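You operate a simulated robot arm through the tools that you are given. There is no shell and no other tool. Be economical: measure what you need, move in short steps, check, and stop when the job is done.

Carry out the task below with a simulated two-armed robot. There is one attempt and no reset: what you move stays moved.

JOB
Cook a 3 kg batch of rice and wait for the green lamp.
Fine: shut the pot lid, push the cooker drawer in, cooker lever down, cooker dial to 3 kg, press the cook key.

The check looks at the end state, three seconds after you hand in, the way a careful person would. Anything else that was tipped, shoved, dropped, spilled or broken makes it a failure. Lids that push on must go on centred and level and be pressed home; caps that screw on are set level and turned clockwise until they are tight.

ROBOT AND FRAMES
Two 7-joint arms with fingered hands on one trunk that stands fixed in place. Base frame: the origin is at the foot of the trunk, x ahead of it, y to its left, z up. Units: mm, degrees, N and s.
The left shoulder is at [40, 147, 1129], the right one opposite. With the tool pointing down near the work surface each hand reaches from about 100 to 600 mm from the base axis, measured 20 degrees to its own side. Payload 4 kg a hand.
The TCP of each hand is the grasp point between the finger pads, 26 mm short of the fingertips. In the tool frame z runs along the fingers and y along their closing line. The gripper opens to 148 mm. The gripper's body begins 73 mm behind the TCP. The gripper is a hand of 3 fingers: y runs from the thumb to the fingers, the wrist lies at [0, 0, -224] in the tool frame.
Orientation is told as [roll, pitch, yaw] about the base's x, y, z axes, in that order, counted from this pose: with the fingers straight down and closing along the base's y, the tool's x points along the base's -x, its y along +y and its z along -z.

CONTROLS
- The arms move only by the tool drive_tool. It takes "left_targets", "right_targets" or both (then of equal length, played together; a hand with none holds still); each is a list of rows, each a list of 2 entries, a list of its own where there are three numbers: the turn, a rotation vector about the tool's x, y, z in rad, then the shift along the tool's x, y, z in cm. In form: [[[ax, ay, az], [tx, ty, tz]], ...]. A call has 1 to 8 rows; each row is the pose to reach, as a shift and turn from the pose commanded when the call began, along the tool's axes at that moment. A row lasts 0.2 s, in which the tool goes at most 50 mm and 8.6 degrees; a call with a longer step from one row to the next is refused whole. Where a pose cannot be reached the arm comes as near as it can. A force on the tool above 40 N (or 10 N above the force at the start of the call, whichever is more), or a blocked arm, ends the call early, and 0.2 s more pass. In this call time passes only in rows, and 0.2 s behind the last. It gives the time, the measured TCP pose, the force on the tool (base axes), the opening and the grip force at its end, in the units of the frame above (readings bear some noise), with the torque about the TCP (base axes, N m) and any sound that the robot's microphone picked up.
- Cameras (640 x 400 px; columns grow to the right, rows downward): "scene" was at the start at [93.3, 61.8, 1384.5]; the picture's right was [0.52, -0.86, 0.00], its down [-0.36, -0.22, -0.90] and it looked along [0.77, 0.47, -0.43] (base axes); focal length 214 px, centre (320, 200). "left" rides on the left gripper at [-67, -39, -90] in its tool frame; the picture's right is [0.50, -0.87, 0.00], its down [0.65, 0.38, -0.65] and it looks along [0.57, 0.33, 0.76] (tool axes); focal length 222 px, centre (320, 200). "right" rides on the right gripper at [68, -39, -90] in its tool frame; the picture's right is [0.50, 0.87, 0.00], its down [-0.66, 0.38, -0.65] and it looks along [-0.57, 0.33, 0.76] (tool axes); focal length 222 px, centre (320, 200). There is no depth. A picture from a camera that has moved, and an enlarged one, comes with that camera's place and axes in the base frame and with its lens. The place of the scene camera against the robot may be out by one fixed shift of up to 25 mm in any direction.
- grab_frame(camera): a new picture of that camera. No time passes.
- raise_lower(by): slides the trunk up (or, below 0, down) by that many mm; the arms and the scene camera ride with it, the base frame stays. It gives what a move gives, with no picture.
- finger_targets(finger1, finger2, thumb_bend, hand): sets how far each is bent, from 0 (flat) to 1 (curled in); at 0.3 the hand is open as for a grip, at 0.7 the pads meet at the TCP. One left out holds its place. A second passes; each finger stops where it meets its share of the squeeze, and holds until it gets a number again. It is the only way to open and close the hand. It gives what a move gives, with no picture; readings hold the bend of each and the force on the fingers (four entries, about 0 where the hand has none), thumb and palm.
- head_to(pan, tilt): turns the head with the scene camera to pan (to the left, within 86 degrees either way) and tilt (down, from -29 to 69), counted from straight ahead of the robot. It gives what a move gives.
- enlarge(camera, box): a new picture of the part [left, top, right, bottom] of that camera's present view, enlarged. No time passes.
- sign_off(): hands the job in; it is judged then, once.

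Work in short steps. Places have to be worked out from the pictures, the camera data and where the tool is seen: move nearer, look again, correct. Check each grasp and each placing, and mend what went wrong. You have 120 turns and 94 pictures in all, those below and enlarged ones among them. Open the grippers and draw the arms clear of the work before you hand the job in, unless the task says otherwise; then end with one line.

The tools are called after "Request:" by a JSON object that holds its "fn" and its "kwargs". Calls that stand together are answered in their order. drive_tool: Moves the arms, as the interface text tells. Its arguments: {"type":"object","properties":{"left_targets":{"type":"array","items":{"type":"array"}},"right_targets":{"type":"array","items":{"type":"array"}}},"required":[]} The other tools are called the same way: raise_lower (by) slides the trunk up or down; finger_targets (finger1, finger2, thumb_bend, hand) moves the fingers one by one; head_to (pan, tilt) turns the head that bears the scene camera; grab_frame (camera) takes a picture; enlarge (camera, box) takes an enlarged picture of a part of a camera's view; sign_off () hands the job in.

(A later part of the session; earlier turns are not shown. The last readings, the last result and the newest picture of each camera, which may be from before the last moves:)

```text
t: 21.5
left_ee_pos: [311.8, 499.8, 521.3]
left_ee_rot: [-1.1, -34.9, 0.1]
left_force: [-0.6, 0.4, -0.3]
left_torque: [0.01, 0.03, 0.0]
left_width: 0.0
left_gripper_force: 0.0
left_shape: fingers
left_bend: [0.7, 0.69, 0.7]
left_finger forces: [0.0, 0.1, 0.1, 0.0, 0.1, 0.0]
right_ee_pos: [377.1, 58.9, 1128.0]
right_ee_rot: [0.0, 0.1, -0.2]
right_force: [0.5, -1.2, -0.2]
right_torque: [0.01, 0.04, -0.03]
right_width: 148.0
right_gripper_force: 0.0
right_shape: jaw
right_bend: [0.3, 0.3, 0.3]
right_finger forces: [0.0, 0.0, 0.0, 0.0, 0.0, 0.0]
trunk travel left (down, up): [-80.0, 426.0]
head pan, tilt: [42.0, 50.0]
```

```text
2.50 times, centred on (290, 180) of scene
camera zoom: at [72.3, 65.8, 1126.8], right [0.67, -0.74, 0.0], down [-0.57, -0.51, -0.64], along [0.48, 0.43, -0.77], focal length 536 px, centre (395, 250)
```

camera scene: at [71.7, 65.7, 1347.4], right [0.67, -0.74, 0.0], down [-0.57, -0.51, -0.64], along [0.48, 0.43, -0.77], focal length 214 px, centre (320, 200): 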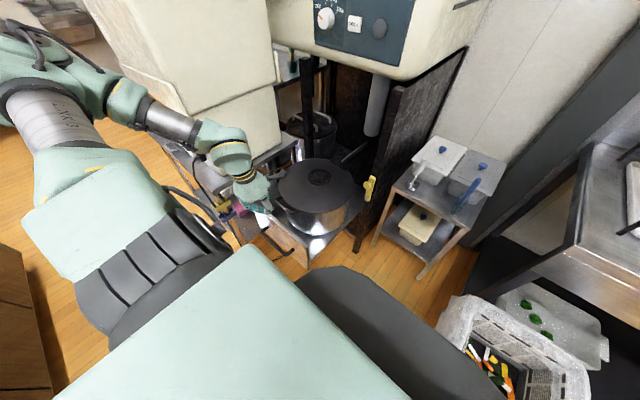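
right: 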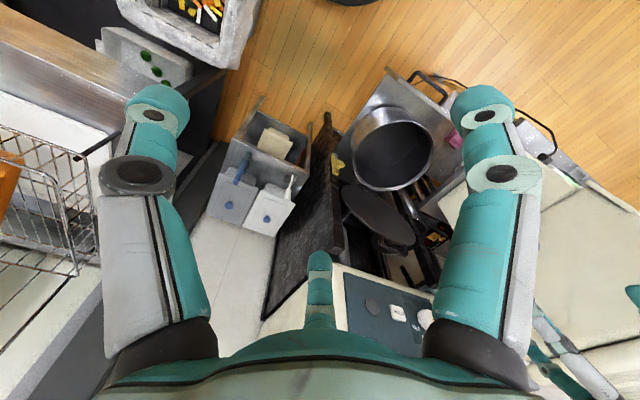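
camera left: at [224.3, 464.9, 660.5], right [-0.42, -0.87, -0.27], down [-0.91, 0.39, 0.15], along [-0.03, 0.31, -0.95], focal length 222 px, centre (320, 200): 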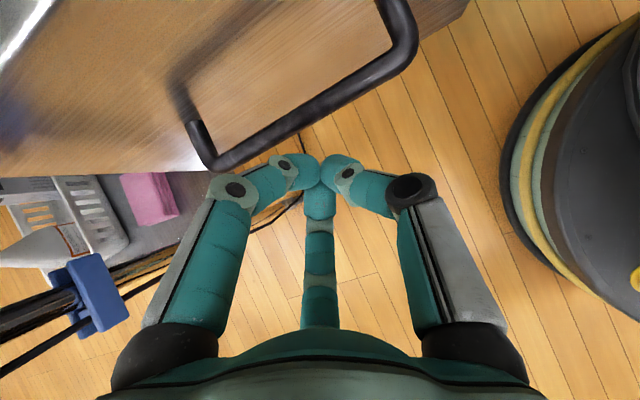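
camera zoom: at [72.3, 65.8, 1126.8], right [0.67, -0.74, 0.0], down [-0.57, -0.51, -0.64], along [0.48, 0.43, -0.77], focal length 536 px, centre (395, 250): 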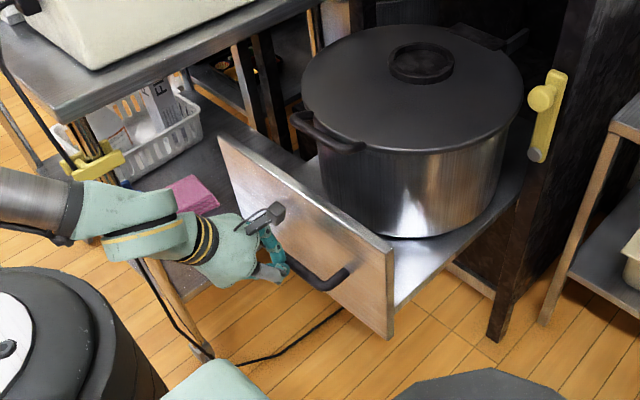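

The drawer slides freely. I'll keep pushing at a moderate speed.

Request:
{"fn": "drive_tool", "kwargs": {"left_targets": [[[0, 0, 0], [-2.0, 0, 1.4]], [[0, 0, 0], [-4.1, 0, 2.85]], [[0, 0, 0], [-6.15, 0, 4.3]], [[0, 0, 0], [-8.2, 0, 5.7]], [[0, 0, 0], [-10.25, 0, 7.15]], [[0, 0, 0], [-12.3, 0, 8.6]]]}}

Request:
{"fn": "enlarge", "kwargs": {"camera": "scene", "box": [180, 100, 400, 260]}}

```text
t: 22.9
left_ee_pos: [461.3, 498.6, 518.2]
left_ee_rot: [-1.1, -35.0, 0.1]
left_force: [0.2, 0.3, 0.9]
left_torque: [0.02, 0.03, 0.01]
left_width: 0.0
left_gripper_force: 0.1
left_shape: fingers
left_bend: [0.7, 0.69, 0.7]
left_finger forces: [0.1, 0.0, 0.0, 0.0, 0.0, 0.1]
right_ee_pos: [378.4, 59.5, 1128.5]
right_ee_rot: [0.0, 0.0, -0.1]
right_force: [-0.4, 0.2, -0.1]
right_torque: [0.0, 0.01, -0.02]
right_width: 147.6
right_gripper_force: 0.1
right_shape: jaw
right_bend: [0.3, 0.3, 0.3]
right_finger forces: [0.0, 0.1, 0.0, 0.0, 0.1, 0.0]
trunk travel left (down, up): [-80.0, 426.0]
head pan, tilt: [42.0, 50.0]
```

```text
2.50 times, centred on (290, 180) of scene
camera zoom: at [72.4, 65.7, 1126.7], right [0.67, -0.74, 0.0], down [-0.57, -0.51, -0.64], along [0.48, 0.43, -0.77], focal length 536 px, centre (395, 250)
```

zoom: 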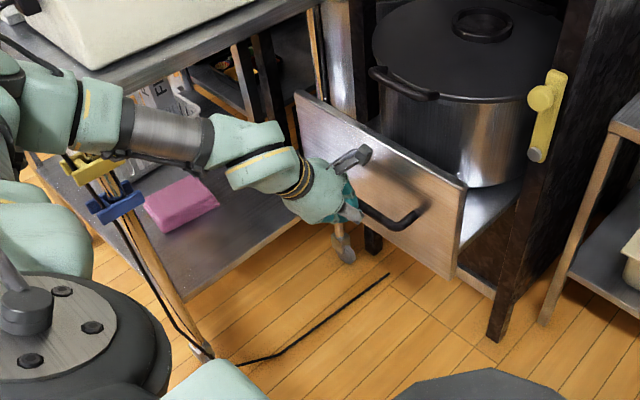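

About 200 mm of the travel is done and everything is clear. I'll push another 100 mm and look.

Request:
{"fn": "drive_tool", "kwargs": {"left_targets": [[[0, 0, 0], [-2.0, 0, 1.4]], [[0, 0, 0], [-4.1, 0, 2.85]], [[0, 0, 0], [-6.15, 0, 4.3]], [[0, 0, 0], [-8.2, 0, 5.7]]]}}

Request:
{"fn": "enlarge", "kwargs": {"camera": "scene", "box": [200, 80, 420, 240]}}

```text
t: 23.9
left_ee_pos: [560.2, 497.4, 521.1]
left_ee_rot: [-1.0, -35.1, 0.1]
left_force: [0.3, 0.0, 0.7]
left_torque: [0.0, -0.04, 0.0]
left_width: 0.0
left_gripper_force: 0.0
left_shape: fingers
left_bend: [0.7, 0.69, 0.7]
left_finger forces: [0.0, 0.0, 0.0, 0.0, 0.0, 0.0]
right_ee_pos: [378.5, 58.2, 1129.1]
right_ee_rot: [0.1, 0.1, -0.1]
right_force: [0.1, -0.6, 1.1]
right_torque: [-0.01, 0.02, 0.02]
right_width: 147.7
right_gripper_force: 0.2
right_shape: jaw
right_bend: [0.3, 0.3, 0.3]
right_finger forces: [0.0, 0.1, 0.1, 0.0, 0.0, 0.0]
trunk travel left (down, up): [-80.0, 426.0]
head pan, tilt: [42.0, 50.0]
```

```text
2.50 times, centred on (310, 160) of scene
camera zoom: at [72.4, 65.5, 1126.8], right [0.67, -0.74, 0.0], down [-0.57, -0.51, -0.64], along [0.48, 0.43, -0.77], focal length 536 px, centre (345, 300)
```

zoom: 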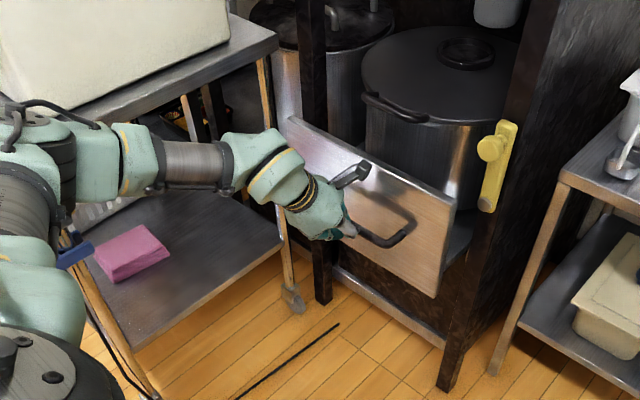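

Close to shut now. I'll keep pushing gently in 15 mm steps until it stops.

Request:
{"fn": "drive_tool", "kwargs": {"left_targets": [[[0, 0, 0], [-1.23, 0, 0.86]], [[0, 0, 0], [-2.46, 0, 1.72]], [[0, 0, 0], [-3.7, 0, 2.6]], [[0, 0, 0], [-4.92, 0, 3.44]], [[0, 0, 0], [-6.15, 0, 4.3]], [[0, 0, 0], [-7.4, 0, 5.2]]]}}

Request:
{"fn": "enlarge", "kwargs": {"camera": "scene", "box": [200, 80, 420, 240]}}

```text
t: 25.3
left_ee_pos: [648.3, 497.7, 518.2]
left_ee_rot: [-1.0, -34.7, 0.2]
left_force: [-12.9, -0.7, 1.6]
left_torque: [0.0, 0.19, -0.14]
left_width: 0.0
left_gripper_force: 9.5
left_shape: fingers
left_bend: [0.71, 0.69, 0.7]
left_finger forces: [9.5, 0.0, 0.0, 0.0, 10.0, 0.1]
right_ee_pos: [376.0, 58.0, 1129.8]
right_ee_rot: [0.1, 0.0, 0.0]
right_force: [-0.5, 0.3, 0.0]
right_torque: [0.02, -0.02, 0.0]
right_width: 147.9
right_gripper_force: 0.0
right_shape: jaw
right_bend: [0.3, 0.3, 0.3]
right_finger forces: [0.0, 0.0, 0.1, 0.0, 0.1, 0.0]
trunk travel left (down, up): [-80.0, 426.0]
head pan, tilt: [42.0, 50.0]
```

```text
2.50 times, centred on (310, 160) of scene
camera zoom: at [70.1, 65.1, 1127.0], right [0.67, -0.74, 0.0], down [-0.57, -0.51, -0.64], along [0.48, 0.43, -0.77], focal length 536 px, centre (345, 300)
```

zoom: 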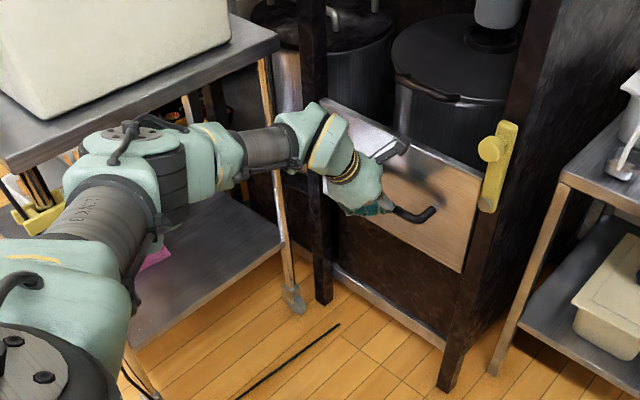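

The force has risen to 13 N and the panel looks almost flush. I'll push a little more to confirm it is seated.

Request:
{"fn": "drive_tool", "kwargs": {"left_targets": [[[0, 0, 0], [-0.8, 0, 0.57]], [[0, 0, 0], [-1.6, 0, 1.15]], [[0, 0, 0], [-2.4, 0, 1.7]]]}}

Request:
{"fn": "enlarge", "kwargs": {"camera": "scene", "box": [230, 90, 410, 220]}}

```text
t: 25.7
left_ee_pos: [650.7, 498.2, 515.2]
left_ee_rot: [-0.8, -33.9, 0.5]
left_force: [-19.1, 0.0, 9.5]
left_torque: [0.03, 0.1, -0.08]
left_width: 0.0
left_gripper_force: 10.1
left_shape: fingers
left_bend: [0.73, 0.68, 0.7]
left_finger forces: [20.4, 0.0, 0.1, 0.1, 0.0, 0.0]
right_ee_pos: [375.1, 57.4, 1130.2]
right_ee_rot: [0.1, 0.0, 0.0]
right_force: [-0.1, -0.4, -0.1]
right_torque: [-0.02, 0.05, 0.0]
right_width: 147.9
right_gripper_force: 0.2
right_shape: jaw
right_bend: [0.3, 0.3, 0.3]
right_finger forces: [0.0, 0.1, 0.0, 0.0, 0.1, 0.0]
trunk travel left (down, up): [-80.0, 426.0]
head pan, tilt: [42.0, 50.0]
stopped in row 1 (left hand): the force on the tool passed its limit at 44 N (the readings are from after the stop); the commanded pose is now the measured one
```

```text
3.08 times, centred on (320, 155) of scene
camera zoom: at [69.6, 64.5, 1127.1], right [0.67, -0.74, 0.0], down [-0.57, -0.51, -0.64], along [0.48, 0.43, -0.76], focal length 660 px, centre (320, 338)
```

zoom: 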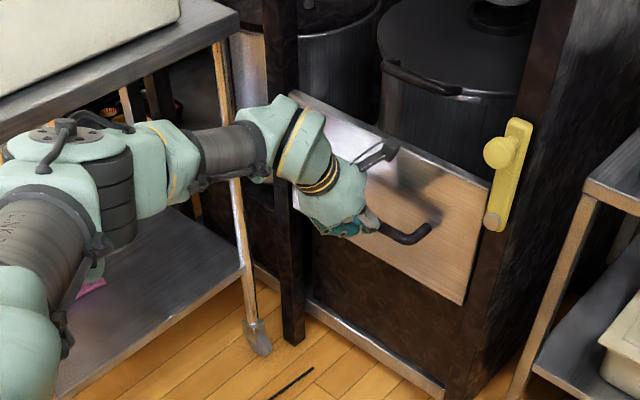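

The drawer hit its stop at 44 N and the panel is flush with the posts. I'll back the hand out, rise, and get a close view of the yellow lever.

Request:
{"fn": "drive_tool", "kwargs": {"left_targets": [[[0, 0, 0], [3.3, 0, -2.3]], [[0, 0, 0], [6.6, 0, -4.6]], [[0, 0, 0], [9.0, -1, -7]], [[0, 0, 0], [9.5, -4, -11]], [[0, 0, 0], [9, -8, -14]], [[0, 0, 0], [8, -12, -17]]]}}

Request:
{"fn": "grab_frame", "kwargs": {"camera": "left"}}

Request:
{"fn": "enlarge", "kwargs": {"camera": "scene", "box": [280, 90, 420, 220]}}

```text
refused: row 4 steps farther than a row can; nothing moved
```

```text
54 pictures are left
camera left: at [656.5, 462.4, 627.8], right [-0.42, -0.87, -0.27], down [-0.91, 0.38, 0.17], along [-0.05, 0.31, -0.95], focal length 222 px, centre (320, 200)
```

left: 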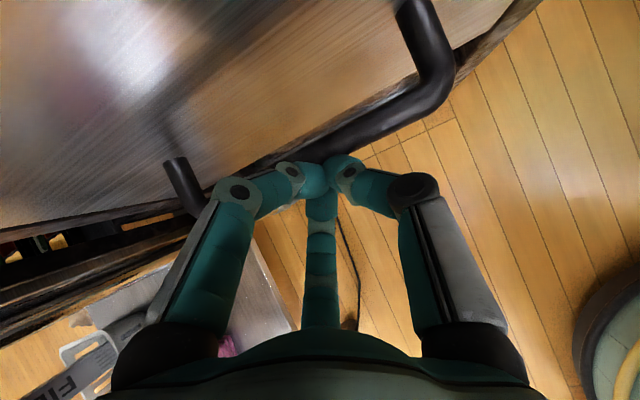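

```text
3.08 times, centred on (350, 155) of scene
camera zoom: at [69.6, 64.5, 1127.1], right [0.67, -0.74, 0.0], down [-0.57, -0.51, -0.64], along [0.48, 0.43, -0.76], focal length 660 px, centre (228, 338)
```

zoom: 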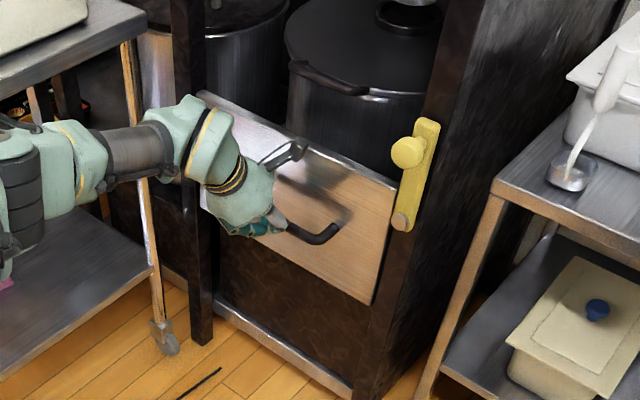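

That row's step was too long. I'll repeat the retreat with shorter ones.

Request:
{"fn": "drive_tool", "kwargs": {"left_targets": [[[0, 0, 0], [3.3, 0, -2.3]], [[0, 0, 0], [6.6, 0, -4.6]], [[0, 0, 0], [9.2, -1, -8]], [[0, 0, 0], [9.2, -3, -12]], [[0, 0, 0], [9, -6, -15]], [[0, 0, 0], [8, -9, -18]], [[0, 0, 0], [7, -12, -21]]]}}

```text
t: 27.3
left_ee_pos: [475.3, 385.0, 652.5]
left_ee_rot: [-1.0, -34.1, 0.5]
left_force: [0.2, -0.1, -0.6]
left_torque: [-0.02, 0.0, -0.02]
left_width: 0.0
left_gripper_force: 0.0
left_shape: fingers
left_bend: [0.7, 0.69, 0.7]
left_finger forces: [0.0, 0.0, 0.0, 0.0, 0.0, 0.1]
right_ee_pos: [376.7, 59.4, 1129.3]
right_ee_rot: [0.0, 0.0, 0.0]
right_force: [0.2, -0.1, -0.3]
right_torque: [0.05, -0.02, -0.04]
right_width: 147.9
right_gripper_force: 0.2
right_shape: jaw
right_bend: [0.3, 0.3, 0.3]
right_finger forces: [0.1, 0.0, 0.0, 0.0, 0.1, 0.0]
trunk travel left (down, up): [-80.0, 426.0]
head pan, tilt: [42.0, 50.0]
```

Now I'll pitch the hand to near horizontal, in front of and slightly above the lever, and look at it.

Request:
{"fn": "drive_tool", "kwargs": {"left_targets": [[[0, -0.13, 0], [-1.45, -0.9, -0.8]], [[0, -0.26, 0], [-2.9, -1.8, -1.6]], [[0, -0.39, 0], [-4.3, -2.7, -2.4]], [[0, -0.52, 0], [-5.8, -3.6, -3.2]], [[0, -0.65, 0], [-7.2, -4.5, -4]], [[0, -0.78, 0], [-8.6, -5.5, -4.8]]]}}

Request:
{"fn": "grab_frame", "kwargs": {"camera": "left"}}

Request:
{"fn": "enlarge", "kwargs": {"camera": "scene", "box": [280, 90, 420, 220]}}

```text
t: 28.7
left_ee_pos: [441.0, 332.2, 700.2]
left_ee_rot: [-6.9, -75.2, 0.9]
left_force: [-0.4, -2.1, -2.0]
left_torque: [0.01, -0.15, 0.18]
left_width: 0.1
left_gripper_force: 0.0
left_shape: fingers
left_bend: [0.7, 0.69, 0.7]
left_finger forces: [0.0, 0.0, 0.1, 0.1, 0.0, 0.1]
left hand out of reach, approached as far as the arm can: row 2, 3, 4, 5, 6
right_ee_pos: [375.7, 58.4, 1128.3]
right_ee_rot: [0.0, 0.0, 0.1]
right_force: [-0.5, 0.2, -0.9]
right_torque: [0.02, -0.01, 0.01]
right_width: 147.9
right_gripper_force: 0.1
right_shape: jaw
right_bend: [0.3, 0.3, 0.3]
right_finger forces: [0.1, 0.1, 0.0, 0.0, 0.1, 0.0]
trunk travel left (down, up): [-80.0, 426.0]
head pan, tilt: [42.0, 50.0]
```

```text
52 pictures are left
camera left: at [368.3, 303.6, 789.1], right [-0.22, -0.86, -0.46], down [-0.76, 0.44, -0.48], along [0.62, 0.24, -0.75], focal length 222 px, centre (320, 200)
```

left: 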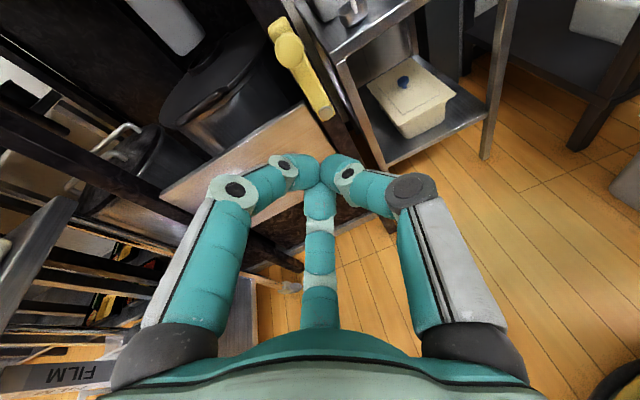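

```text
3.08 times, centred on (350, 155) of scene
camera zoom: at [70.8, 65.3, 1126.8], right [0.67, -0.74, 0.0], down [-0.57, -0.51, -0.64], along [0.48, 0.43, -0.77], focal length 660 px, centre (228, 338)
```

zoom: 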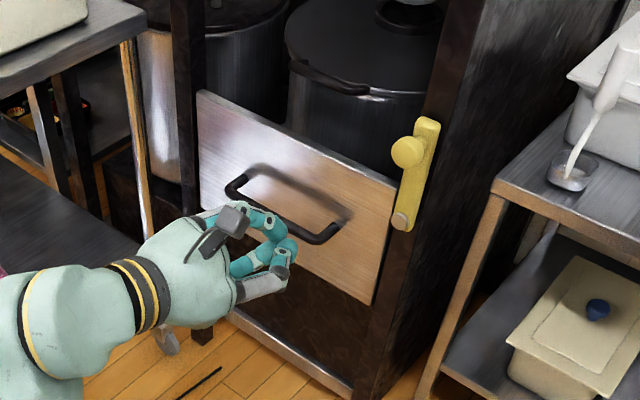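

Horizontal is out of reach at this trunk height. The knob appears at about [665, 319, 699], with a grey pivot below it near z 595. I'll zoom in on the lever to see which way it swings.

Request:
{"fn": "enlarge", "kwargs": {"camera": "left", "box": [240, 0, 360, 130]}}

Request:
{"fn": "enlarge", "kwargs": {"camera": "scene", "box": [340, 100, 390, 150]}}

Request:
{"fn": "enlarge", "kwargs": {"camera": "right", "box": [280, 40, 430, 200]}}

```text
3.08 times, centred on (300, 65) of left
camera zoom: at [368.3, 303.6, 789.1], right [-0.22, -0.86, -0.46], down [-0.76, 0.44, -0.48], along [0.62, 0.24, -0.75], focal length 684 px, centre (382, 615)
```

zoom: 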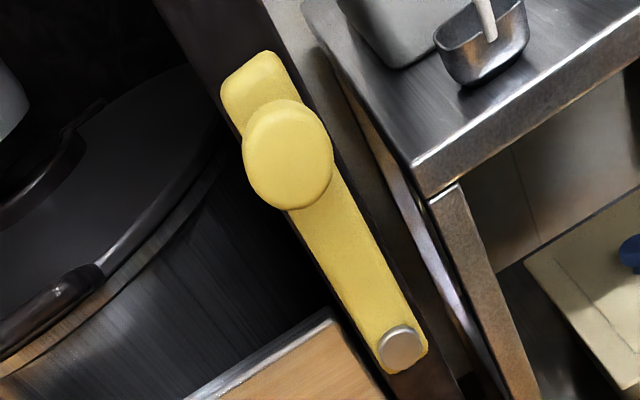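

```text
8.00 times, centred on (365, 125) of scene
camera zoom: at [70.8, 65.3, 1126.8], right [0.67, -0.74, 0.0], down [-0.57, -0.51, -0.64], along [0.48, 0.43, -0.77], focal length 1716 px, centre (-40, 800)
```

zoom: 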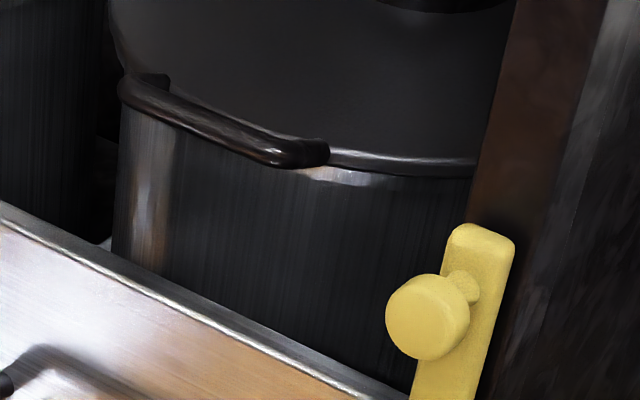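

```text
2.50 times, centred on (355, 120) of right
camera zoom: at [307.8, 19.1, 1220.4], right [-0.5, 0.87, 0.0], down [0.66, 0.38, 0.65], along [0.57, 0.33, -0.76], focal length 555 px, centre (232, 400)
```

zoom: 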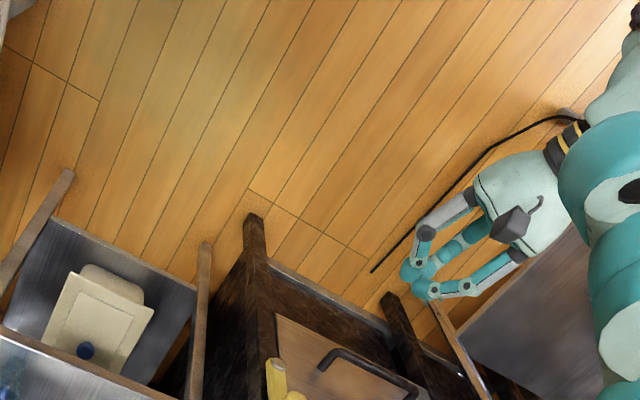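

The pivot pin faces forward, so the lever swings about the x-axis. I'll grip the knob and follow its arc, so first I'll part-open the fingers and move forward carefully.

Request:
{"fn": "finger_targets", "kwargs": {"hand": "left", "finger1": 0.5, "finger2": 0.5, "thumb_bend": 0.5}}

Request:
{"fn": "drive_tool", "kwargs": {"left_targets": [[[0, 0.05, 0], [0, 0, 1.5]], [[0, 0.1, 0], [0, 0, 3]], [[0, 0.15, 0], [0, 0, 4.5]]]}}

```text
t: 29.7
left_ee_pos: [443.0, 330.1, 699.1]
left_ee_rot: [-8.9, -75.2, 2.9]
left_force: [0.3, 0.0, 0.0]
left_torque: [0.01, 0.05, 0.0]
left_width: 61.6
left_gripper_force: 0.0
left_shape: fingers
left_bend: [0.5, 0.5, 0.5]
left_finger forces: [0.0, 0.1, 0.0, 0.1, 0.1, 0.1]
right_ee_pos: [377.8, 58.8, 1129.7]
right_ee_rot: [0.1, 0.1, 0.0]
right_force: [0.1, 0.9, -0.3]
right_torque: [0.02, -0.02, 0.0]
right_width: 148.0
right_gripper_force: 0.0
right_shape: jaw
right_bend: [0.3, 0.3, 0.3]
right_finger forces: [0.0, 0.0, 0.0, 0.1, 0.0, 0.0]
trunk travel left (down, up): [-80.0, 426.0]
head pan, tilt: [42.0, 50.0]
```

```text
t: 30.5
left_ee_pos: [429.7, 314.4, 679.4]
left_ee_rot: [-8.5, -73.8, 1.2]
left_force: [-0.1, 0.2, 0.5]
left_torque: [0.0, -0.02, 0.03]
left_width: 61.9
left_gripper_force: 0.0
left_shape: fingers
left_bend: [0.5, 0.5, 0.5]
left_finger forces: [0.0, 0.0, 0.0, 0.1, 0.0, 0.0]
left hand out of reach, approached as far as the arm can: row 1, 2, 3
right_ee_pos: [378.1, 57.4, 1129.1]
right_ee_rot: [0.2, 0.1, 0.1]
right_force: [0.1, -1.8, 0.6]
right_torque: [0.04, 0.01, 0.0]
right_width: 148.2
right_gripper_force: 0.0
right_shape: jaw
right_bend: [0.3, 0.3, 0.3]
right_finger forces: [0.0, 0.0, 0.1, 0.0, 0.0, 0.1]
trunk travel left (down, up): [-80.0, 426.0]
head pan, tilt: [42.0, 50.0]
```

The arm is stuck at a joint limit in this pose. I'll pitch back to about −40° and see where the hand settles.

Request:
{"fn": "drive_tool", "kwargs": {"left_targets": [[[0, 0.14, 0], [0, 0, 0]], [[0, 0.28, 0], [0, 0, 0]], [[0, 0.42, 0], [0, 0, 0]], [[0, 0.56, 0], [0, 0, 0]]]}}

```text
t: 31.7
left_ee_pos: [457.3, 288.2, 722.0]
left_ee_rot: [-20.6, -50.1, 9.6]
left_force: [-0.4, -1.2, -0.7]
left_torque: [0.0, -0.03, 0.0]
left_width: 61.9
left_gripper_force: 0.0
left_shape: fingers
left_bend: [0.5, 0.5, 0.5]
left_finger forces: [0.0, 0.0, 0.1, 0.0, 0.1, 0.0]
left hand out of reach, approached as far as the arm can: row 1, 2, 3
right_ee_pos: [374.7, 59.7, 1129.4]
right_ee_rot: [0.0, -0.1, 0.2]
right_force: [-0.6, -0.2, 0.4]
right_torque: [-0.01, -0.03, 0.0]
right_width: 147.8
right_gripper_force: 0.1
right_shape: jaw
right_bend: [0.3, 0.3, 0.3]
right_finger forces: [0.1, 0.0, 0.1, 0.0, 0.0, 0.0]
trunk travel left (down, up): [-80.0, 426.0]
head pan, tilt: [42.0, 50.0]
stopped in row 4 (left hand): the arm was blocked; the commanded pose is now the measured one
```

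The arm reported it was blocked. I'll look at where it is before moving again.

Request:
{"fn": "grab_frame", "kwargs": {"camera": "scene"}}

Request:
{"fn": "grab_frame", "kwargs": {"camera": "right"}}

```text
47 pictures are left
camera scene: at [69.7, 66.3, 1126.9], right [0.67, -0.74, 0.0], down [-0.57, -0.51, -0.64], along [0.48, 0.43, -0.77], focal length 214 px, centre (320, 200)
```

scene: 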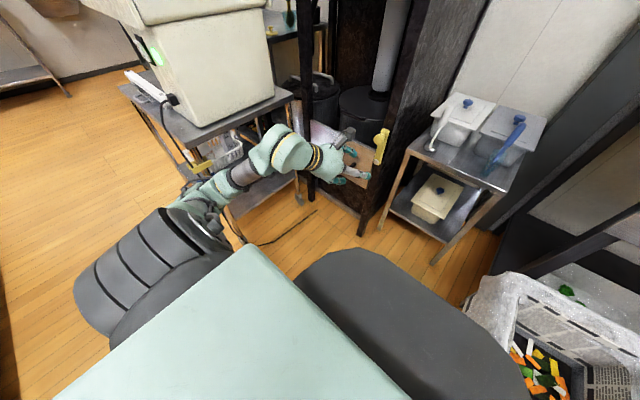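

```text
46 pictures are left
camera right: at [306.8, 20.5, 1220.7], right [-0.5, 0.87, 0.0], down [0.65, 0.38, 0.65], along [0.57, 0.33, -0.76], focal length 222 px, centre (320, 200)
```

right: 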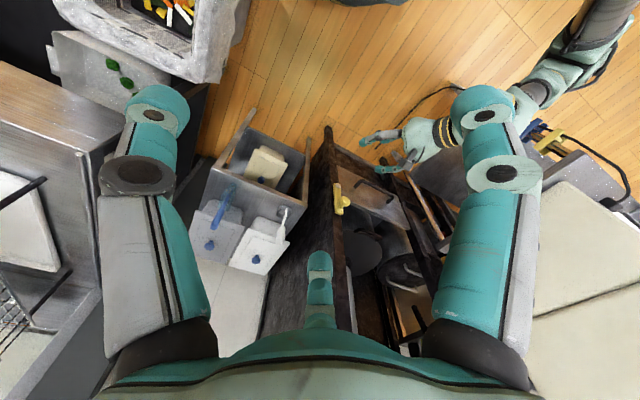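

The elbow has swung low in front of the cart. Raising the trunk lets the arm come down from above instead, so I'll do that in two steps.

Request:
{"fn": "raise_lower", "kwargs": {"by": 80}}

Request:
{"fn": "raise_lower", "kwargs": {"by": 120}}

Request:
{"fn": "grab_frame", "kwargs": {"camera": "scene"}}

```text
t: 32.8
left_ee_pos: [459.7, 286.4, 802.9]
left_ee_rot: [-20.4, -50.0, 9.4]
left_force: [-0.7, -0.7, -0.3]
left_torque: [0.01, -0.01, 0.0]
left_width: 61.9
left_gripper_force: 0.0
left_shape: fingers
left_bend: [0.5, 0.5, 0.5]
left_finger forces: [0.0, 0.1, 0.1, 0.1, 0.0, 0.0]
right_ee_pos: [377.5, 58.4, 1209.7]
right_ee_rot: [0.0, 0.1, 0.1]
right_force: [-0.6, -0.4, -0.5]
right_torque: [0.01, 0.04, 0.0]
right_width: 148.1
right_gripper_force: 0.2
right_shape: jaw
right_bend: [0.3, 0.3, 0.3]
right_finger forces: [0.1, 0.0, 0.1, 0.1, 0.0, 0.0]
trunk travel left (down, up): [-160.0, 346.0]
head pan, tilt: [42.0, 50.0]
```

```text
t: 34.3
left_ee_pos: [458.4, 287.3, 922.9]
left_ee_rot: [-20.4, -50.0, 9.4]
left_force: [-0.5, 0.2, 0.5]
left_torque: [0.0, 0.02, -0.02]
left_width: 62.2
left_gripper_force: 0.2
left_shape: fingers
left_bend: [0.5, 0.5, 0.5]
left_finger forces: [0.0, 0.1, 0.0, 0.1, 0.1, 0.0]
right_ee_pos: [378.1, 58.7, 1328.8]
right_ee_rot: [0.1, 0.1, 0.0]
right_force: [0.4, 0.4, -0.8]
right_torque: [-0.02, -0.02, -0.01]
right_width: 147.9
right_gripper_force: 0.0
right_shape: jaw
right_bend: [0.3, 0.3, 0.3]
right_finger forces: [0.0, 0.1, 0.1, 0.0, 0.1, 0.0]
trunk travel left (down, up): [-280.0, 226.0]
head pan, tilt: [42.0, 50.0]
```

```text
45 pictures are left
camera scene: at [71.8, 65.7, 1327.6], right [0.67, -0.74, 0.0], down [-0.57, -0.51, -0.64], along [0.48, 0.43, -0.77], focal length 214 px, centre (320, 200)
```

scene: 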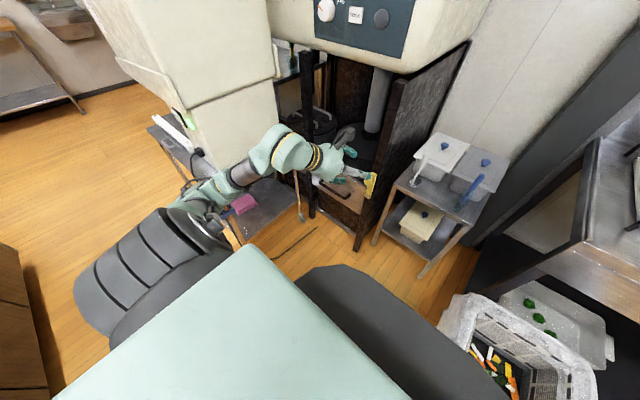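

The trunk is back up and the arm is free. I'll straighten the hand to about −45° pitch and move it to a standoff around 110 mm in front of the knob.

Request:
{"fn": "drive_tool", "kwargs": {"left_targets": [[[-0.08, 0.035, 0.03], [0.55, 1.56, 3.57]], [[-0.16, 0.07, 0.06], [1.1, 3.12, 7.15]], [[-0.23, 0.105, 0.093], [1.65, 4.7, 10.7]], [[-0.23, 0.105, 0.093], [2.2, 6.25, 14.3]], [[-0.23, 0.105, 0.093], [2.74, 7.8, 17.8]]]}}

Request:
{"fn": "grab_frame", "kwargs": {"camera": "left"}}

Request:
{"fn": "enlarge", "kwargs": {"camera": "scene", "box": [290, 110, 430, 240]}}

```text
t: 35.5
left_ee_pos: [553.8, 370.6, 800.9]
left_ee_rot: [-0.2, -45.1, 0.0]
left_force: [0.6, 0.2, 0.0]
left_torque: [0.01, 0.0, 0.0]
left_width: 62.3
left_gripper_force: 0.0
left_shape: fingers
left_bend: [0.5, 0.5, 0.5]
left_finger forces: [0.1, 0.0, 0.0, 0.0, 0.1, 0.0]
left hand out of reach, approached as far as the arm can: row 1, 2, 3, 4, 5
right_ee_pos: [377.9, 58.1, 1330.1]
right_ee_rot: [0.0, 0.2, 0.0]
right_force: [0.2, -0.3, -0.9]
right_torque: [0.02, 0.04, -0.01]
right_width: 147.9
right_gripper_force: 0.1
right_shape: jaw
right_bend: [0.3, 0.3, 0.3]
right_finger forces: [0.0, 0.0, 0.0, 0.0, 0.0, 0.0]
trunk travel left (down, up): [-280.0, 226.0]
head pan, tilt: [42.0, 50.0]
```

```text
44 pictures are left
camera left: at [538.7, 332.0, 913.6], right [-0.36, -0.87, -0.35], down [-0.92, 0.38, 0.0], along [0.14, 0.32, -0.94], focal length 222 px, centre (320, 200)
```

left: 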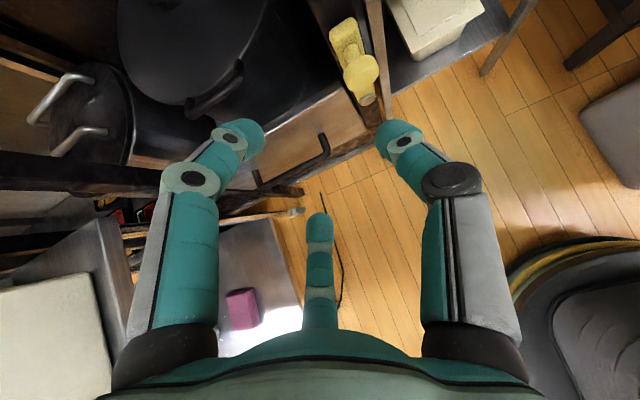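

```text
3.08 times, centred on (360, 175) of scene
camera zoom: at [72.2, 65.7, 1327.6], right [0.67, -0.74, 0.0], down [-0.57, -0.51, -0.64], along [0.48, 0.43, -0.77], focal length 660 px, centre (197, 277)
```

zoom: 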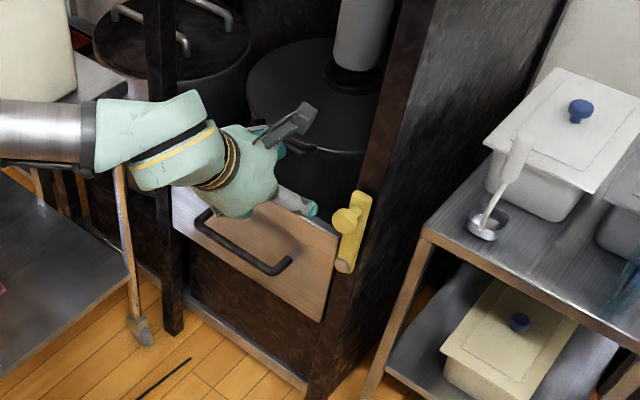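

The knob is confirmed at about [668, 320, 699]. The wrist is limited at yaw 0, so I'll turn the hand about 20° to the right and see if the commanded spot becomes reachable.

Request:
{"fn": "drive_tool", "kwargs": {"left_targets": [[[0.083, 0, 0.083], [0, 0, 0]], [[0.166, 0, 0.166], [0, 0, 0]], [[0.248, 0, 0.248], [0, 0, 0]]]}}

```text
t: 36.3
left_ee_pos: [555.6, 369.8, 800.8]
left_ee_rot: [-0.3, -45.3, -20.1]
left_force: [-0.4, -0.3, 0.5]
left_torque: [-0.03, 0.0, -0.05]
left_width: 62.0
left_gripper_force: 0.0
left_shape: fingers
left_bend: [0.5, 0.5, 0.5]
left_finger forces: [0.0, 0.0, 0.0, 0.0, 0.1, 0.0]
right_ee_pos: [377.3, 58.6, 1330.1]
right_ee_rot: [0.0, 0.0, 0.0]
right_force: [0.4, 0.3, -0.5]
right_torque: [0.01, -0.02, 0.0]
right_width: 147.9
right_gripper_force: 0.0
right_shape: jaw
right_bend: [0.3, 0.3, 0.3]
right_finger forces: [0.0, 0.1, 0.1, 0.1, 0.0, 0.0]
trunk travel left (down, up): [-280.0, 226.0]
head pan, tilt: [42.0, 50.0]
```

Reachable now. I'll move to about 70 mm from the knob along the tool axis.

Request:
{"fn": "drive_tool", "kwargs": {"left_targets": [[[0, 0, 0], [-0.45, -0.3, 3]], [[0, 0, 0], [-0.9, -0.6, 6]], [[0, 0, 0], [-1.34, -0.88, 8.87]]]}}

Request:
{"fn": "grab_frame", "kwargs": {"camera": "left"}}

```text
t: 37.1
left_ee_pos: [620.2, 335.6, 744.9]
left_ee_rot: [-0.2, -45.1, -20.0]
left_force: [-0.3, -0.1, 0.3]
left_torque: [0.02, -0.01, -0.02]
left_width: 61.9
left_gripper_force: 0.1
left_shape: fingers
left_bend: [0.5, 0.5, 0.5]
left_finger forces: [0.1, 0.0, 0.1, 0.1, 0.0, 0.1]
right_ee_pos: [379.2, 58.6, 1329.2]
right_ee_rot: [0.2, 0.0, 0.0]
right_force: [0.2, -0.6, -0.1]
right_torque: [0.01, 0.05, -0.01]
right_width: 147.9
right_gripper_force: 0.0
right_shape: jaw
right_bend: [0.3, 0.3, 0.3]
right_finger forces: [0.0, 0.0, 0.0, 0.0, 0.0, 0.1]
trunk travel left (down, up): [-280.0, 226.0]
head pan, tilt: [42.0, 50.0]
```

```text
42 pictures are left
camera left: at [592.1, 305.6, 855.6], right [-0.63, -0.69, -0.35], down [-0.74, 0.68, 0.0], along [0.24, 0.26, -0.94], focal length 222 px, centre (320, 200)
```

left: 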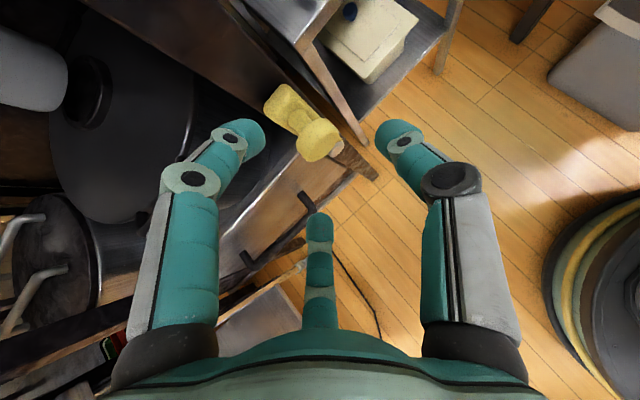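

The knob face is at about [669, 320, 695]. I'll advance 62 mm so the knob sits between the pads, then close.

Request:
{"fn": "drive_tool", "kwargs": {"left_targets": [[[0, 0, 0], [-0.2, 0.15, 2.2]], [[0, 0, 0], [-0.4, 0.29, 4.4]], [[0, 0, 0], [-0.4, 0.29, 6.3]]]}}

Request:
{"fn": "finger_targets", "kwargs": {"hand": "left", "finger1": 0.7, "finger2": 0.7, "thumb_bend": 0.7}}

Request:
{"fn": "grab_frame", "kwargs": {"camera": "left"}}

```text
t: 37.9
left_ee_pos: [661.3, 323.2, 710.4]
left_ee_rot: [0.3, -45.7, -20.2]
left_force: [-22.0, 8.4, 25.0]
left_torque: [0.04, -1.44, 0.46]
left_width: 60.4
left_gripper_force: 21.1
left_shape: fingers
left_bend: [0.48, 0.5, 0.5]
left_finger forces: [42.5, 0.1, 0.0, 0.0, 0.1, 0.1]
right_ee_pos: [367.8, 58.3, 1332.2]
right_ee_rot: [0.1, -0.4, 0.1]
right_force: [0.4, 0.1, 0.1]
right_torque: [-0.01, -0.02, 0.02]
right_width: 148.1
right_gripper_force: 0.1
right_shape: jaw
right_bend: [0.3, 0.3, 0.3]
right_finger forces: [0.0, 0.1, 0.0, 0.1, 0.0, 0.1]
trunk travel left (down, up): [-280.0, 226.0]
head pan, tilt: [42.0, 50.0]
```

```text
t: 38.9
left_ee_pos: [664.5, 321.8, 710.5]
left_ee_rot: [0.1, -45.8, -20.2]
left_force: [-18.5, 9.4, 33.9]
left_torque: [0.07, -1.67, 0.73]
left_width: 40.1
left_gripper_force: 33.5
left_shape: fingers
left_bend: [0.45, 0.59, 0.65]
left_finger forces: [48.7, 8.5, 0.0, 0.0, 10.0, 0.1]
right_ee_pos: [370.5, 58.0, 1331.0]
right_ee_rot: [0.2, -0.3, 0.0]
right_force: [0.2, 0.1, 0.6]
right_torque: [0.02, -0.01, -0.01]
right_width: 147.8
right_gripper_force: 0.3
right_shape: jaw
right_bend: [0.3, 0.3, 0.3]
right_finger forces: [0.0, 0.1, 0.1, 0.0, 0.0, 0.0]
trunk travel left (down, up): [-280.0, 226.0]
head pan, tilt: [42.0, 50.0]
```

```text
41 pictures are left
camera left: at [634.6, 290.8, 821.6], right [-0.63, -0.69, -0.36], down [-0.74, 0.67, -0.01], along [0.25, 0.26, -0.93], focal length 222 px, centre (320, 200)
```

left: 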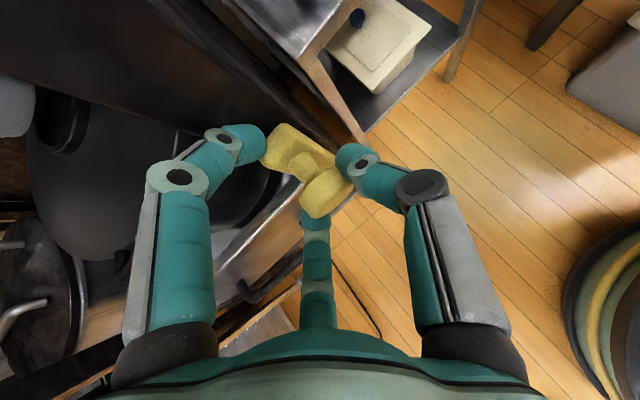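

Finger 1 is pressing on the plate with 48 N, so I'm too deep. I'll back off 12 mm, leaving the knob caged between the three digits.

Request:
{"fn": "drive_tool", "kwargs": {"left_targets": [[[0, 0, 0], [0, 0, -0.7]], [[0, 0, 0], [0, 0, -1.5]]]}}

Request:
{"fn": "grab_frame", "kwargs": {"camera": "left"}}

Request:
{"fn": "enlarge", "kwargs": {"camera": "scene", "box": [320, 130, 410, 210]}}

```text
t: 39.5
left_ee_pos: [655.0, 322.1, 710.4]
left_ee_rot: [-0.6, -44.8, -20.0]
left_force: [12.5, -0.4, -1.8]
left_torque: [-0.05, -0.42, 0.08]
left_width: 42.4
left_gripper_force: 10.8
left_shape: fingers
left_bend: [0.47, 0.6, 0.65]
left_finger forces: [6.7, 8.4, 0.1, 0.1, 7.4, 0.1]
right_ee_pos: [379.5, 59.2, 1329.2]
right_ee_rot: [0.2, 0.2, 0.0]
right_force: [-0.2, 0.3, 0.3]
right_torque: [0.0, 0.01, 0.0]
right_width: 148.1
right_gripper_force: 0.0
right_shape: jaw
right_bend: [0.3, 0.3, 0.3]
right_finger forces: [0.0, 0.1, 0.0, 0.1, 0.0, 0.0]
trunk travel left (down, up): [-280.0, 226.0]
head pan, tilt: [42.0, 50.0]
```

```text
40 pictures are left
camera left: at [628.4, 291.8, 823.2], right [-0.64, -0.69, -0.35], down [-0.74, 0.68, 0.0], along [0.23, 0.26, -0.94], focal length 222 px, centre (320, 200)
```

left: 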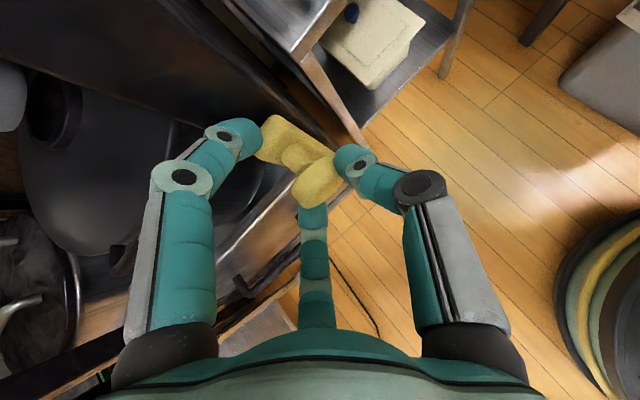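

```text
5.00 times, centred on (365, 170) of scene
camera zoom: at [74.9, 65.3, 1327.2], right [0.67, -0.74, 0.0], down [-0.57, -0.51, -0.64], along [0.48, 0.43, -0.77], focal length 1072 px, centre (95, 350)
```

zoom: 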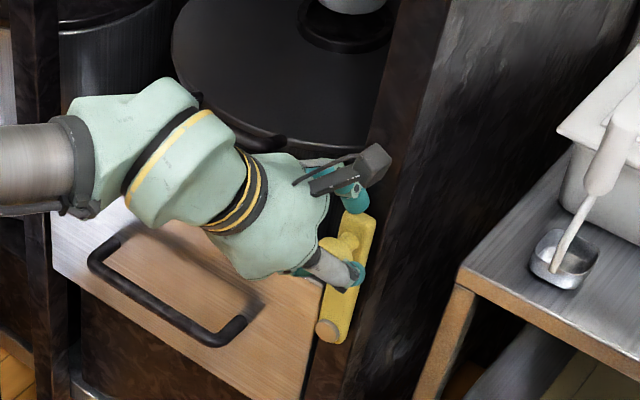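

The knob is held loosely by all three digits. I'll test +y by 15 mm and watch the side force.

Request:
{"fn": "drive_tool", "kwargs": {"left_targets": [[[0, 0, 0], [0.18, 0.7, -0.18]], [[0, 0, 0], [0.36, 1.4, -0.36]]]}}

```text
t: 40.1
left_ee_pos: [655.0, 340.0, 713.4]
left_ee_rot: [-0.5, -44.9, -20.1]
left_force: [5.1, -1.6, -4.1]
left_torque: [-0.1, -0.26, 0.11]
left_width: 38.2
left_gripper_force: 11.6
left_shape: fingers
left_bend: [0.49, 0.6, 0.65]
left_finger forces: [5.2, 9.1, 0.0, 0.1, 8.1, 0.0]
right_ee_pos: [378.5, 59.1, 1329.2]
right_ee_rot: [0.0, 0.1, 0.0]
right_force: [-0.1, 0.7, -0.2]
right_torque: [0.03, -0.02, -0.03]
right_width: 148.0
right_gripper_force: 0.0
right_shape: jaw
right_bend: [0.3, 0.3, 0.3]
right_finger forces: [0.0, 0.1, 0.0, 0.0, 0.0, 0.1]
trunk travel left (down, up): [-280.0, 226.0]
head pan, tilt: [42.0, 50.0]
```

Hardly any side force. I'll look to see whether the lever came along.

Request:
{"fn": "enlarge", "kwargs": {"camera": "scene", "box": [320, 130, 410, 210]}}

```text
5.00 times, centred on (365, 170) of scene
camera zoom: at [72.8, 65.9, 1327.5], right [0.67, -0.74, 0.0], down [-0.57, -0.51, -0.64], along [0.48, 0.43, -0.77], focal length 1072 px, centre (95, 350)
```

zoom: 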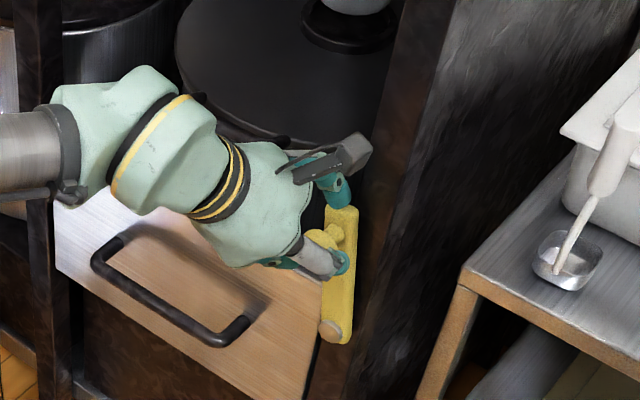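

The lever did swing toward +y. I'll follow its arc of roughly 105 mm radius.

Request:
{"fn": "drive_tool", "kwargs": {"left_targets": [[[0, 0, 0], [1.55, 2.44, 0.29]], [[0, 0, 0], [3.15, 4.65, 0.74]], [[0, 0, 0], [5.05, 6.39, 1.73]]]}}

Request:
{"fn": "enlarge", "kwargs": {"camera": "scene", "box": [310, 130, 400, 210]}}

Request:
{"fn": "grab_frame", "kwargs": {"camera": "left"}}

```text
t: 40.9
left_ee_pos: [655.3, 409.6, 666.7]
left_ee_rot: [-0.4, -45.1, -19.9]
left_force: [-0.9, 2.9, 4.7]
left_torque: [-0.33, -0.22, 0.53]
left_width: 44.1
left_gripper_force: 15.5
left_shape: fingers
left_bend: [0.49, 0.61, 0.66]
left_finger forces: [11.6, 7.4, 0.1, 0.0, 11.4, 0.1]
right_ee_pos: [377.5, 58.5, 1329.5]
right_ee_rot: [0.1, 0.0, -0.1]
right_force: [0.4, -0.1, 0.2]
right_torque: [-0.02, 0.03, 0.0]
right_width: 147.7
right_gripper_force: 0.1
right_shape: jaw
right_bend: [0.3, 0.3, 0.3]
right_finger forces: [0.0, 0.0, 0.0, 0.0, 0.1, 0.1]
trunk travel left (down, up): [-280.0, 226.0]
head pan, tilt: [42.0, 50.0]
```

```text
5.00 times, centred on (355, 170) of scene
camera zoom: at [71.2, 65.8, 1327.6], right [0.67, -0.74, 0.0], down [-0.57, -0.51, -0.64], along [0.48, 0.43, -0.77], focal length 1072 px, centre (145, 350)
```

zoom: 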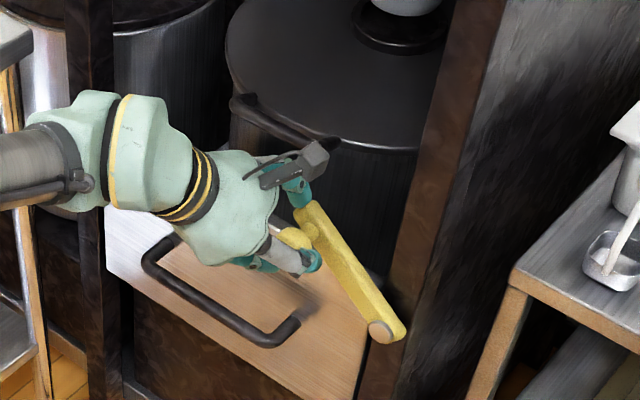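

```text
36 pictures are left
camera left: at [627.8, 380.1, 778.6], right [-0.63, -0.69, -0.35], down [-0.74, 0.67, 0.0], along [0.24, 0.26, -0.94], focal length 222 px, centre (320, 200)
```

left: 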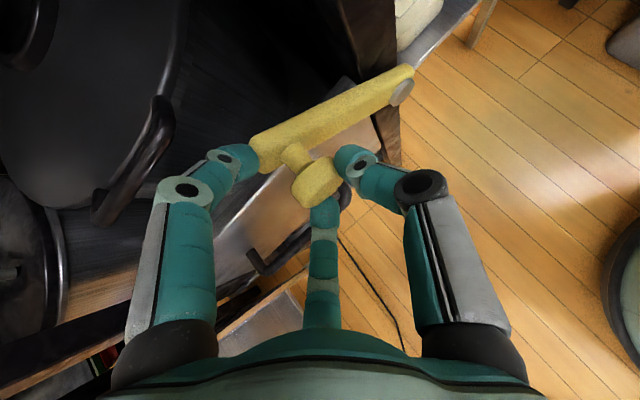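

The lever is at about 55° and following. I'll continue through 85° and check the clearance to the drawer handle.

Request:
{"fn": "drive_tool", "kwargs": {"left_targets": [[[0, 0, 0], [2.09, 1.22, 1.44]], [[0, 0, 0], [4.15, 1.79, 3.2]]]}}

Request:
{"fn": "enlarge", "kwargs": {"camera": "scene", "box": [310, 130, 400, 210]}}

Request:
{"fn": "grab_frame", "kwargs": {"camera": "left"}}

```text
t: 41.5
left_ee_pos: [654.4, 429.9, 611.5]
left_ee_rot: [-0.1, -45.0, -19.8]
left_force: [-2.7, 9.4, 1.3]
left_torque: [-0.07, -0.17, 0.72]
left_width: 47.6
left_gripper_force: 13.9
left_shape: fingers
left_bend: [0.48, 0.64, 0.66]
left_finger forces: [17.3, 5.2, 0.0, 0.1, 6.0, 0.1]
right_ee_pos: [378.2, 59.6, 1329.0]
right_ee_rot: [0.1, 0.1, 0.0]
right_force: [0.0, -0.1, 0.1]
right_torque: [0.03, 0.0, -0.01]
right_width: 148.3
right_gripper_force: 0.1
right_shape: jaw
right_bend: [0.3, 0.3, 0.3]
right_finger forces: [0.0, 0.1, 0.1, 0.0, 0.0, 0.0]
trunk travel left (down, up): [-280.0, 226.0]
head pan, tilt: [42.0, 50.0]
```

```text
5.00 times, centred on (355, 170) of scene
camera zoom: at [71.9, 66.5, 1327.5], right [0.67, -0.74, 0.0], down [-0.57, -0.51, -0.64], along [0.48, 0.43, -0.77], focal length 1072 px, centre (145, 350)
```

zoom: 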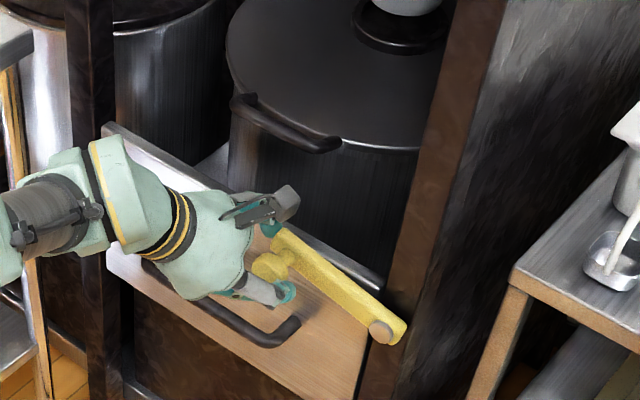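

```text
34 pictures are left
camera left: at [627.7, 399.9, 724.6], right [-0.63, -0.69, -0.35], down [-0.74, 0.67, 0.0], along [0.24, 0.26, -0.94], focal length 222 px, centre (320, 200)
```

left: 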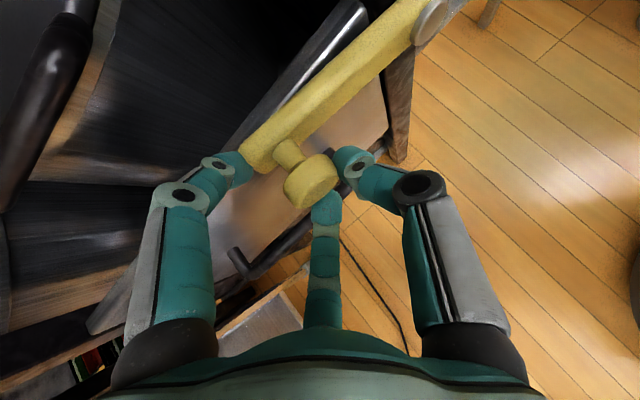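

The lever is nearly horizontal across the drawer front. I'll carry on down carefully to find its end stop.

Request:
{"fn": "drive_tool", "kwargs": {"left_targets": [[[0, 0, 0], [1.0, 0.1, 1.0]], [[0, 0, 0], [2.0, 0.1, 2.0]], [[0, 0, 0], [2.95, -0.3, 3.05]], [[0, 0, 0], [3.8, -0.8, 4.1]]]}}

Request:
{"fn": "enlarge", "kwargs": {"camera": "scene", "box": [310, 140, 400, 220]}}

```text
t: 42.5
left_ee_pos: [644.2, 425.2, 579.5]
left_ee_rot: [0.5, -45.1, -19.8]
left_force: [9.0, 29.5, 3.0]
left_torque: [-0.31, 0.02, 1.26]
left_width: 53.9
left_gripper_force: 14.7
left_shape: fingers
left_bend: [0.42, 0.69, 0.7]
left_finger forces: [29.2, 0.0, 0.1, 0.0, 0.0, 0.1]
left hand out of reach, approached as far as the arm can: row 2, 3, 4
right_ee_pos: [378.5, 62.3, 1329.8]
right_ee_rot: [-0.2, 0.1, 0.1]
right_force: [0.0, -0.5, 0.2]
right_torque: [-0.01, 0.04, -0.01]
right_width: 148.0
right_gripper_force: 0.1
right_shape: jaw
right_bend: [0.3, 0.3, 0.3]
right_finger forces: [0.1, 0.0, 0.0, 0.1, 0.0, 0.0]
trunk travel left (down, up): [-280.0, 226.0]
head pan, tilt: [42.0, 50.0]
```

```text
5.00 times, centred on (355, 180) of scene
camera zoom: at [72.5, 68.9, 1327.4], right [0.67, -0.74, 0.0], down [-0.57, -0.51, -0.64], along [0.48, 0.43, -0.77], focal length 1072 px, centre (145, 300)
```

zoom: 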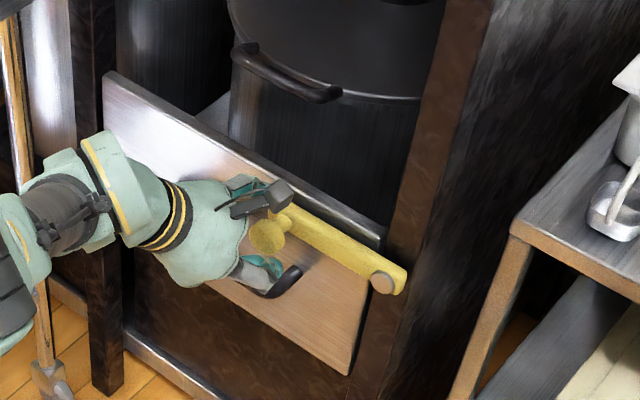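

The arm hit its reach limit with the lever near 80–90°. I'll let go, back off, lower the trunk and push the knob down from above.

Request:
{"fn": "finger_targets", "kwargs": {"hand": "left", "finger1": 0.45, "finger2": 0.5, "thumb_bend": 0.5}}

Request:
{"fn": "drive_tool", "kwargs": {"left_targets": [[[0, 0, 0], [0, 0, -4]], [[0, 0, 0], [0, 0, -8]], [[0, 0, 0], [-2, 0, -12]], [[0, 0, 0], [-4, 0, -15]]]}}

Request:
{"fn": "grab_frame", "kwargs": {"camera": "left"}}

```text
t: 43.5
left_ee_pos: [641.1, 423.9, 577.7]
left_ee_rot: [0.2, -44.9, -20.0]
left_force: [-5.5, 27.2, 1.2]
left_torque: [-0.4, -0.14, 1.72]
left_width: 90.4
left_gripper_force: 12.9
left_shape: fingers
left_bend: [0.41, 0.5, 0.5]
left_finger forces: [26.9, 0.1, 0.0, 0.0, 0.0, 0.0]
right_ee_pos: [377.6, 61.6, 1329.2]
right_ee_rot: [-0.1, 0.0, -0.1]
right_force: [0.0, 0.3, 0.6]
right_torque: [0.01, -0.01, 0.01]
right_width: 147.6
right_gripper_force: 0.1
right_shape: jaw
right_bend: [0.3, 0.3, 0.3]
right_finger forces: [0.0, 0.0, 0.0, 0.0, 0.0, 0.0]
trunk travel left (down, up): [-280.0, 226.0]
head pan, tilt: [42.0, 50.0]
```

```text
t: 44.5
left_ee_pos: [569.3, 446.3, 716.9]
left_ee_rot: [-0.3, -45.0, -20.2]
left_force: [-0.1, -0.7, 0.2]
left_torque: [0.04, 0.0, 0.02]
left_width: 76.7
left_gripper_force: 0.1
left_shape: fingers
left_bend: [0.45, 0.5, 0.5]
left_finger forces: [0.0, 0.1, 0.0, 0.0, 0.0, 0.1]
right_ee_pos: [376.3, 57.6, 1330.2]
right_ee_rot: [0.1, 0.0, 0.0]
right_force: [-0.5, -0.1, 0.1]
right_torque: [0.0, -0.03, -0.01]
right_width: 147.8
right_gripper_force: 0.1
right_shape: jaw
right_bend: [0.3, 0.3, 0.3]
right_finger forces: [0.0, 0.0, 0.1, 0.0, 0.1, 0.0]
trunk travel left (down, up): [-280.0, 226.0]
head pan, tilt: [42.0, 50.0]
```

```text
32 pictures are left
camera left: at [541.7, 416.1, 827.9], right [-0.63, -0.69, -0.35], down [-0.74, 0.68, 0.0], along [0.24, 0.26, -0.94], focal length 222 px, centre (320, 200)
```

left: 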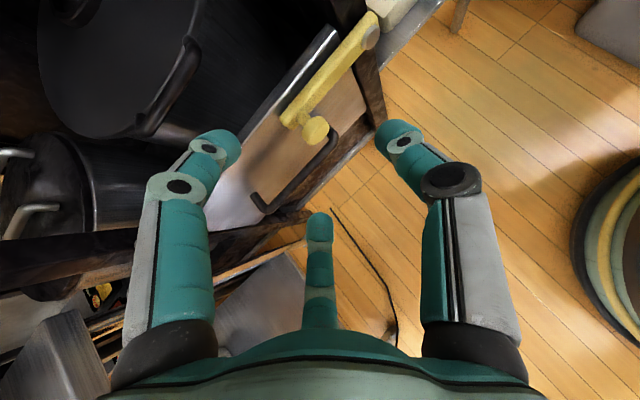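

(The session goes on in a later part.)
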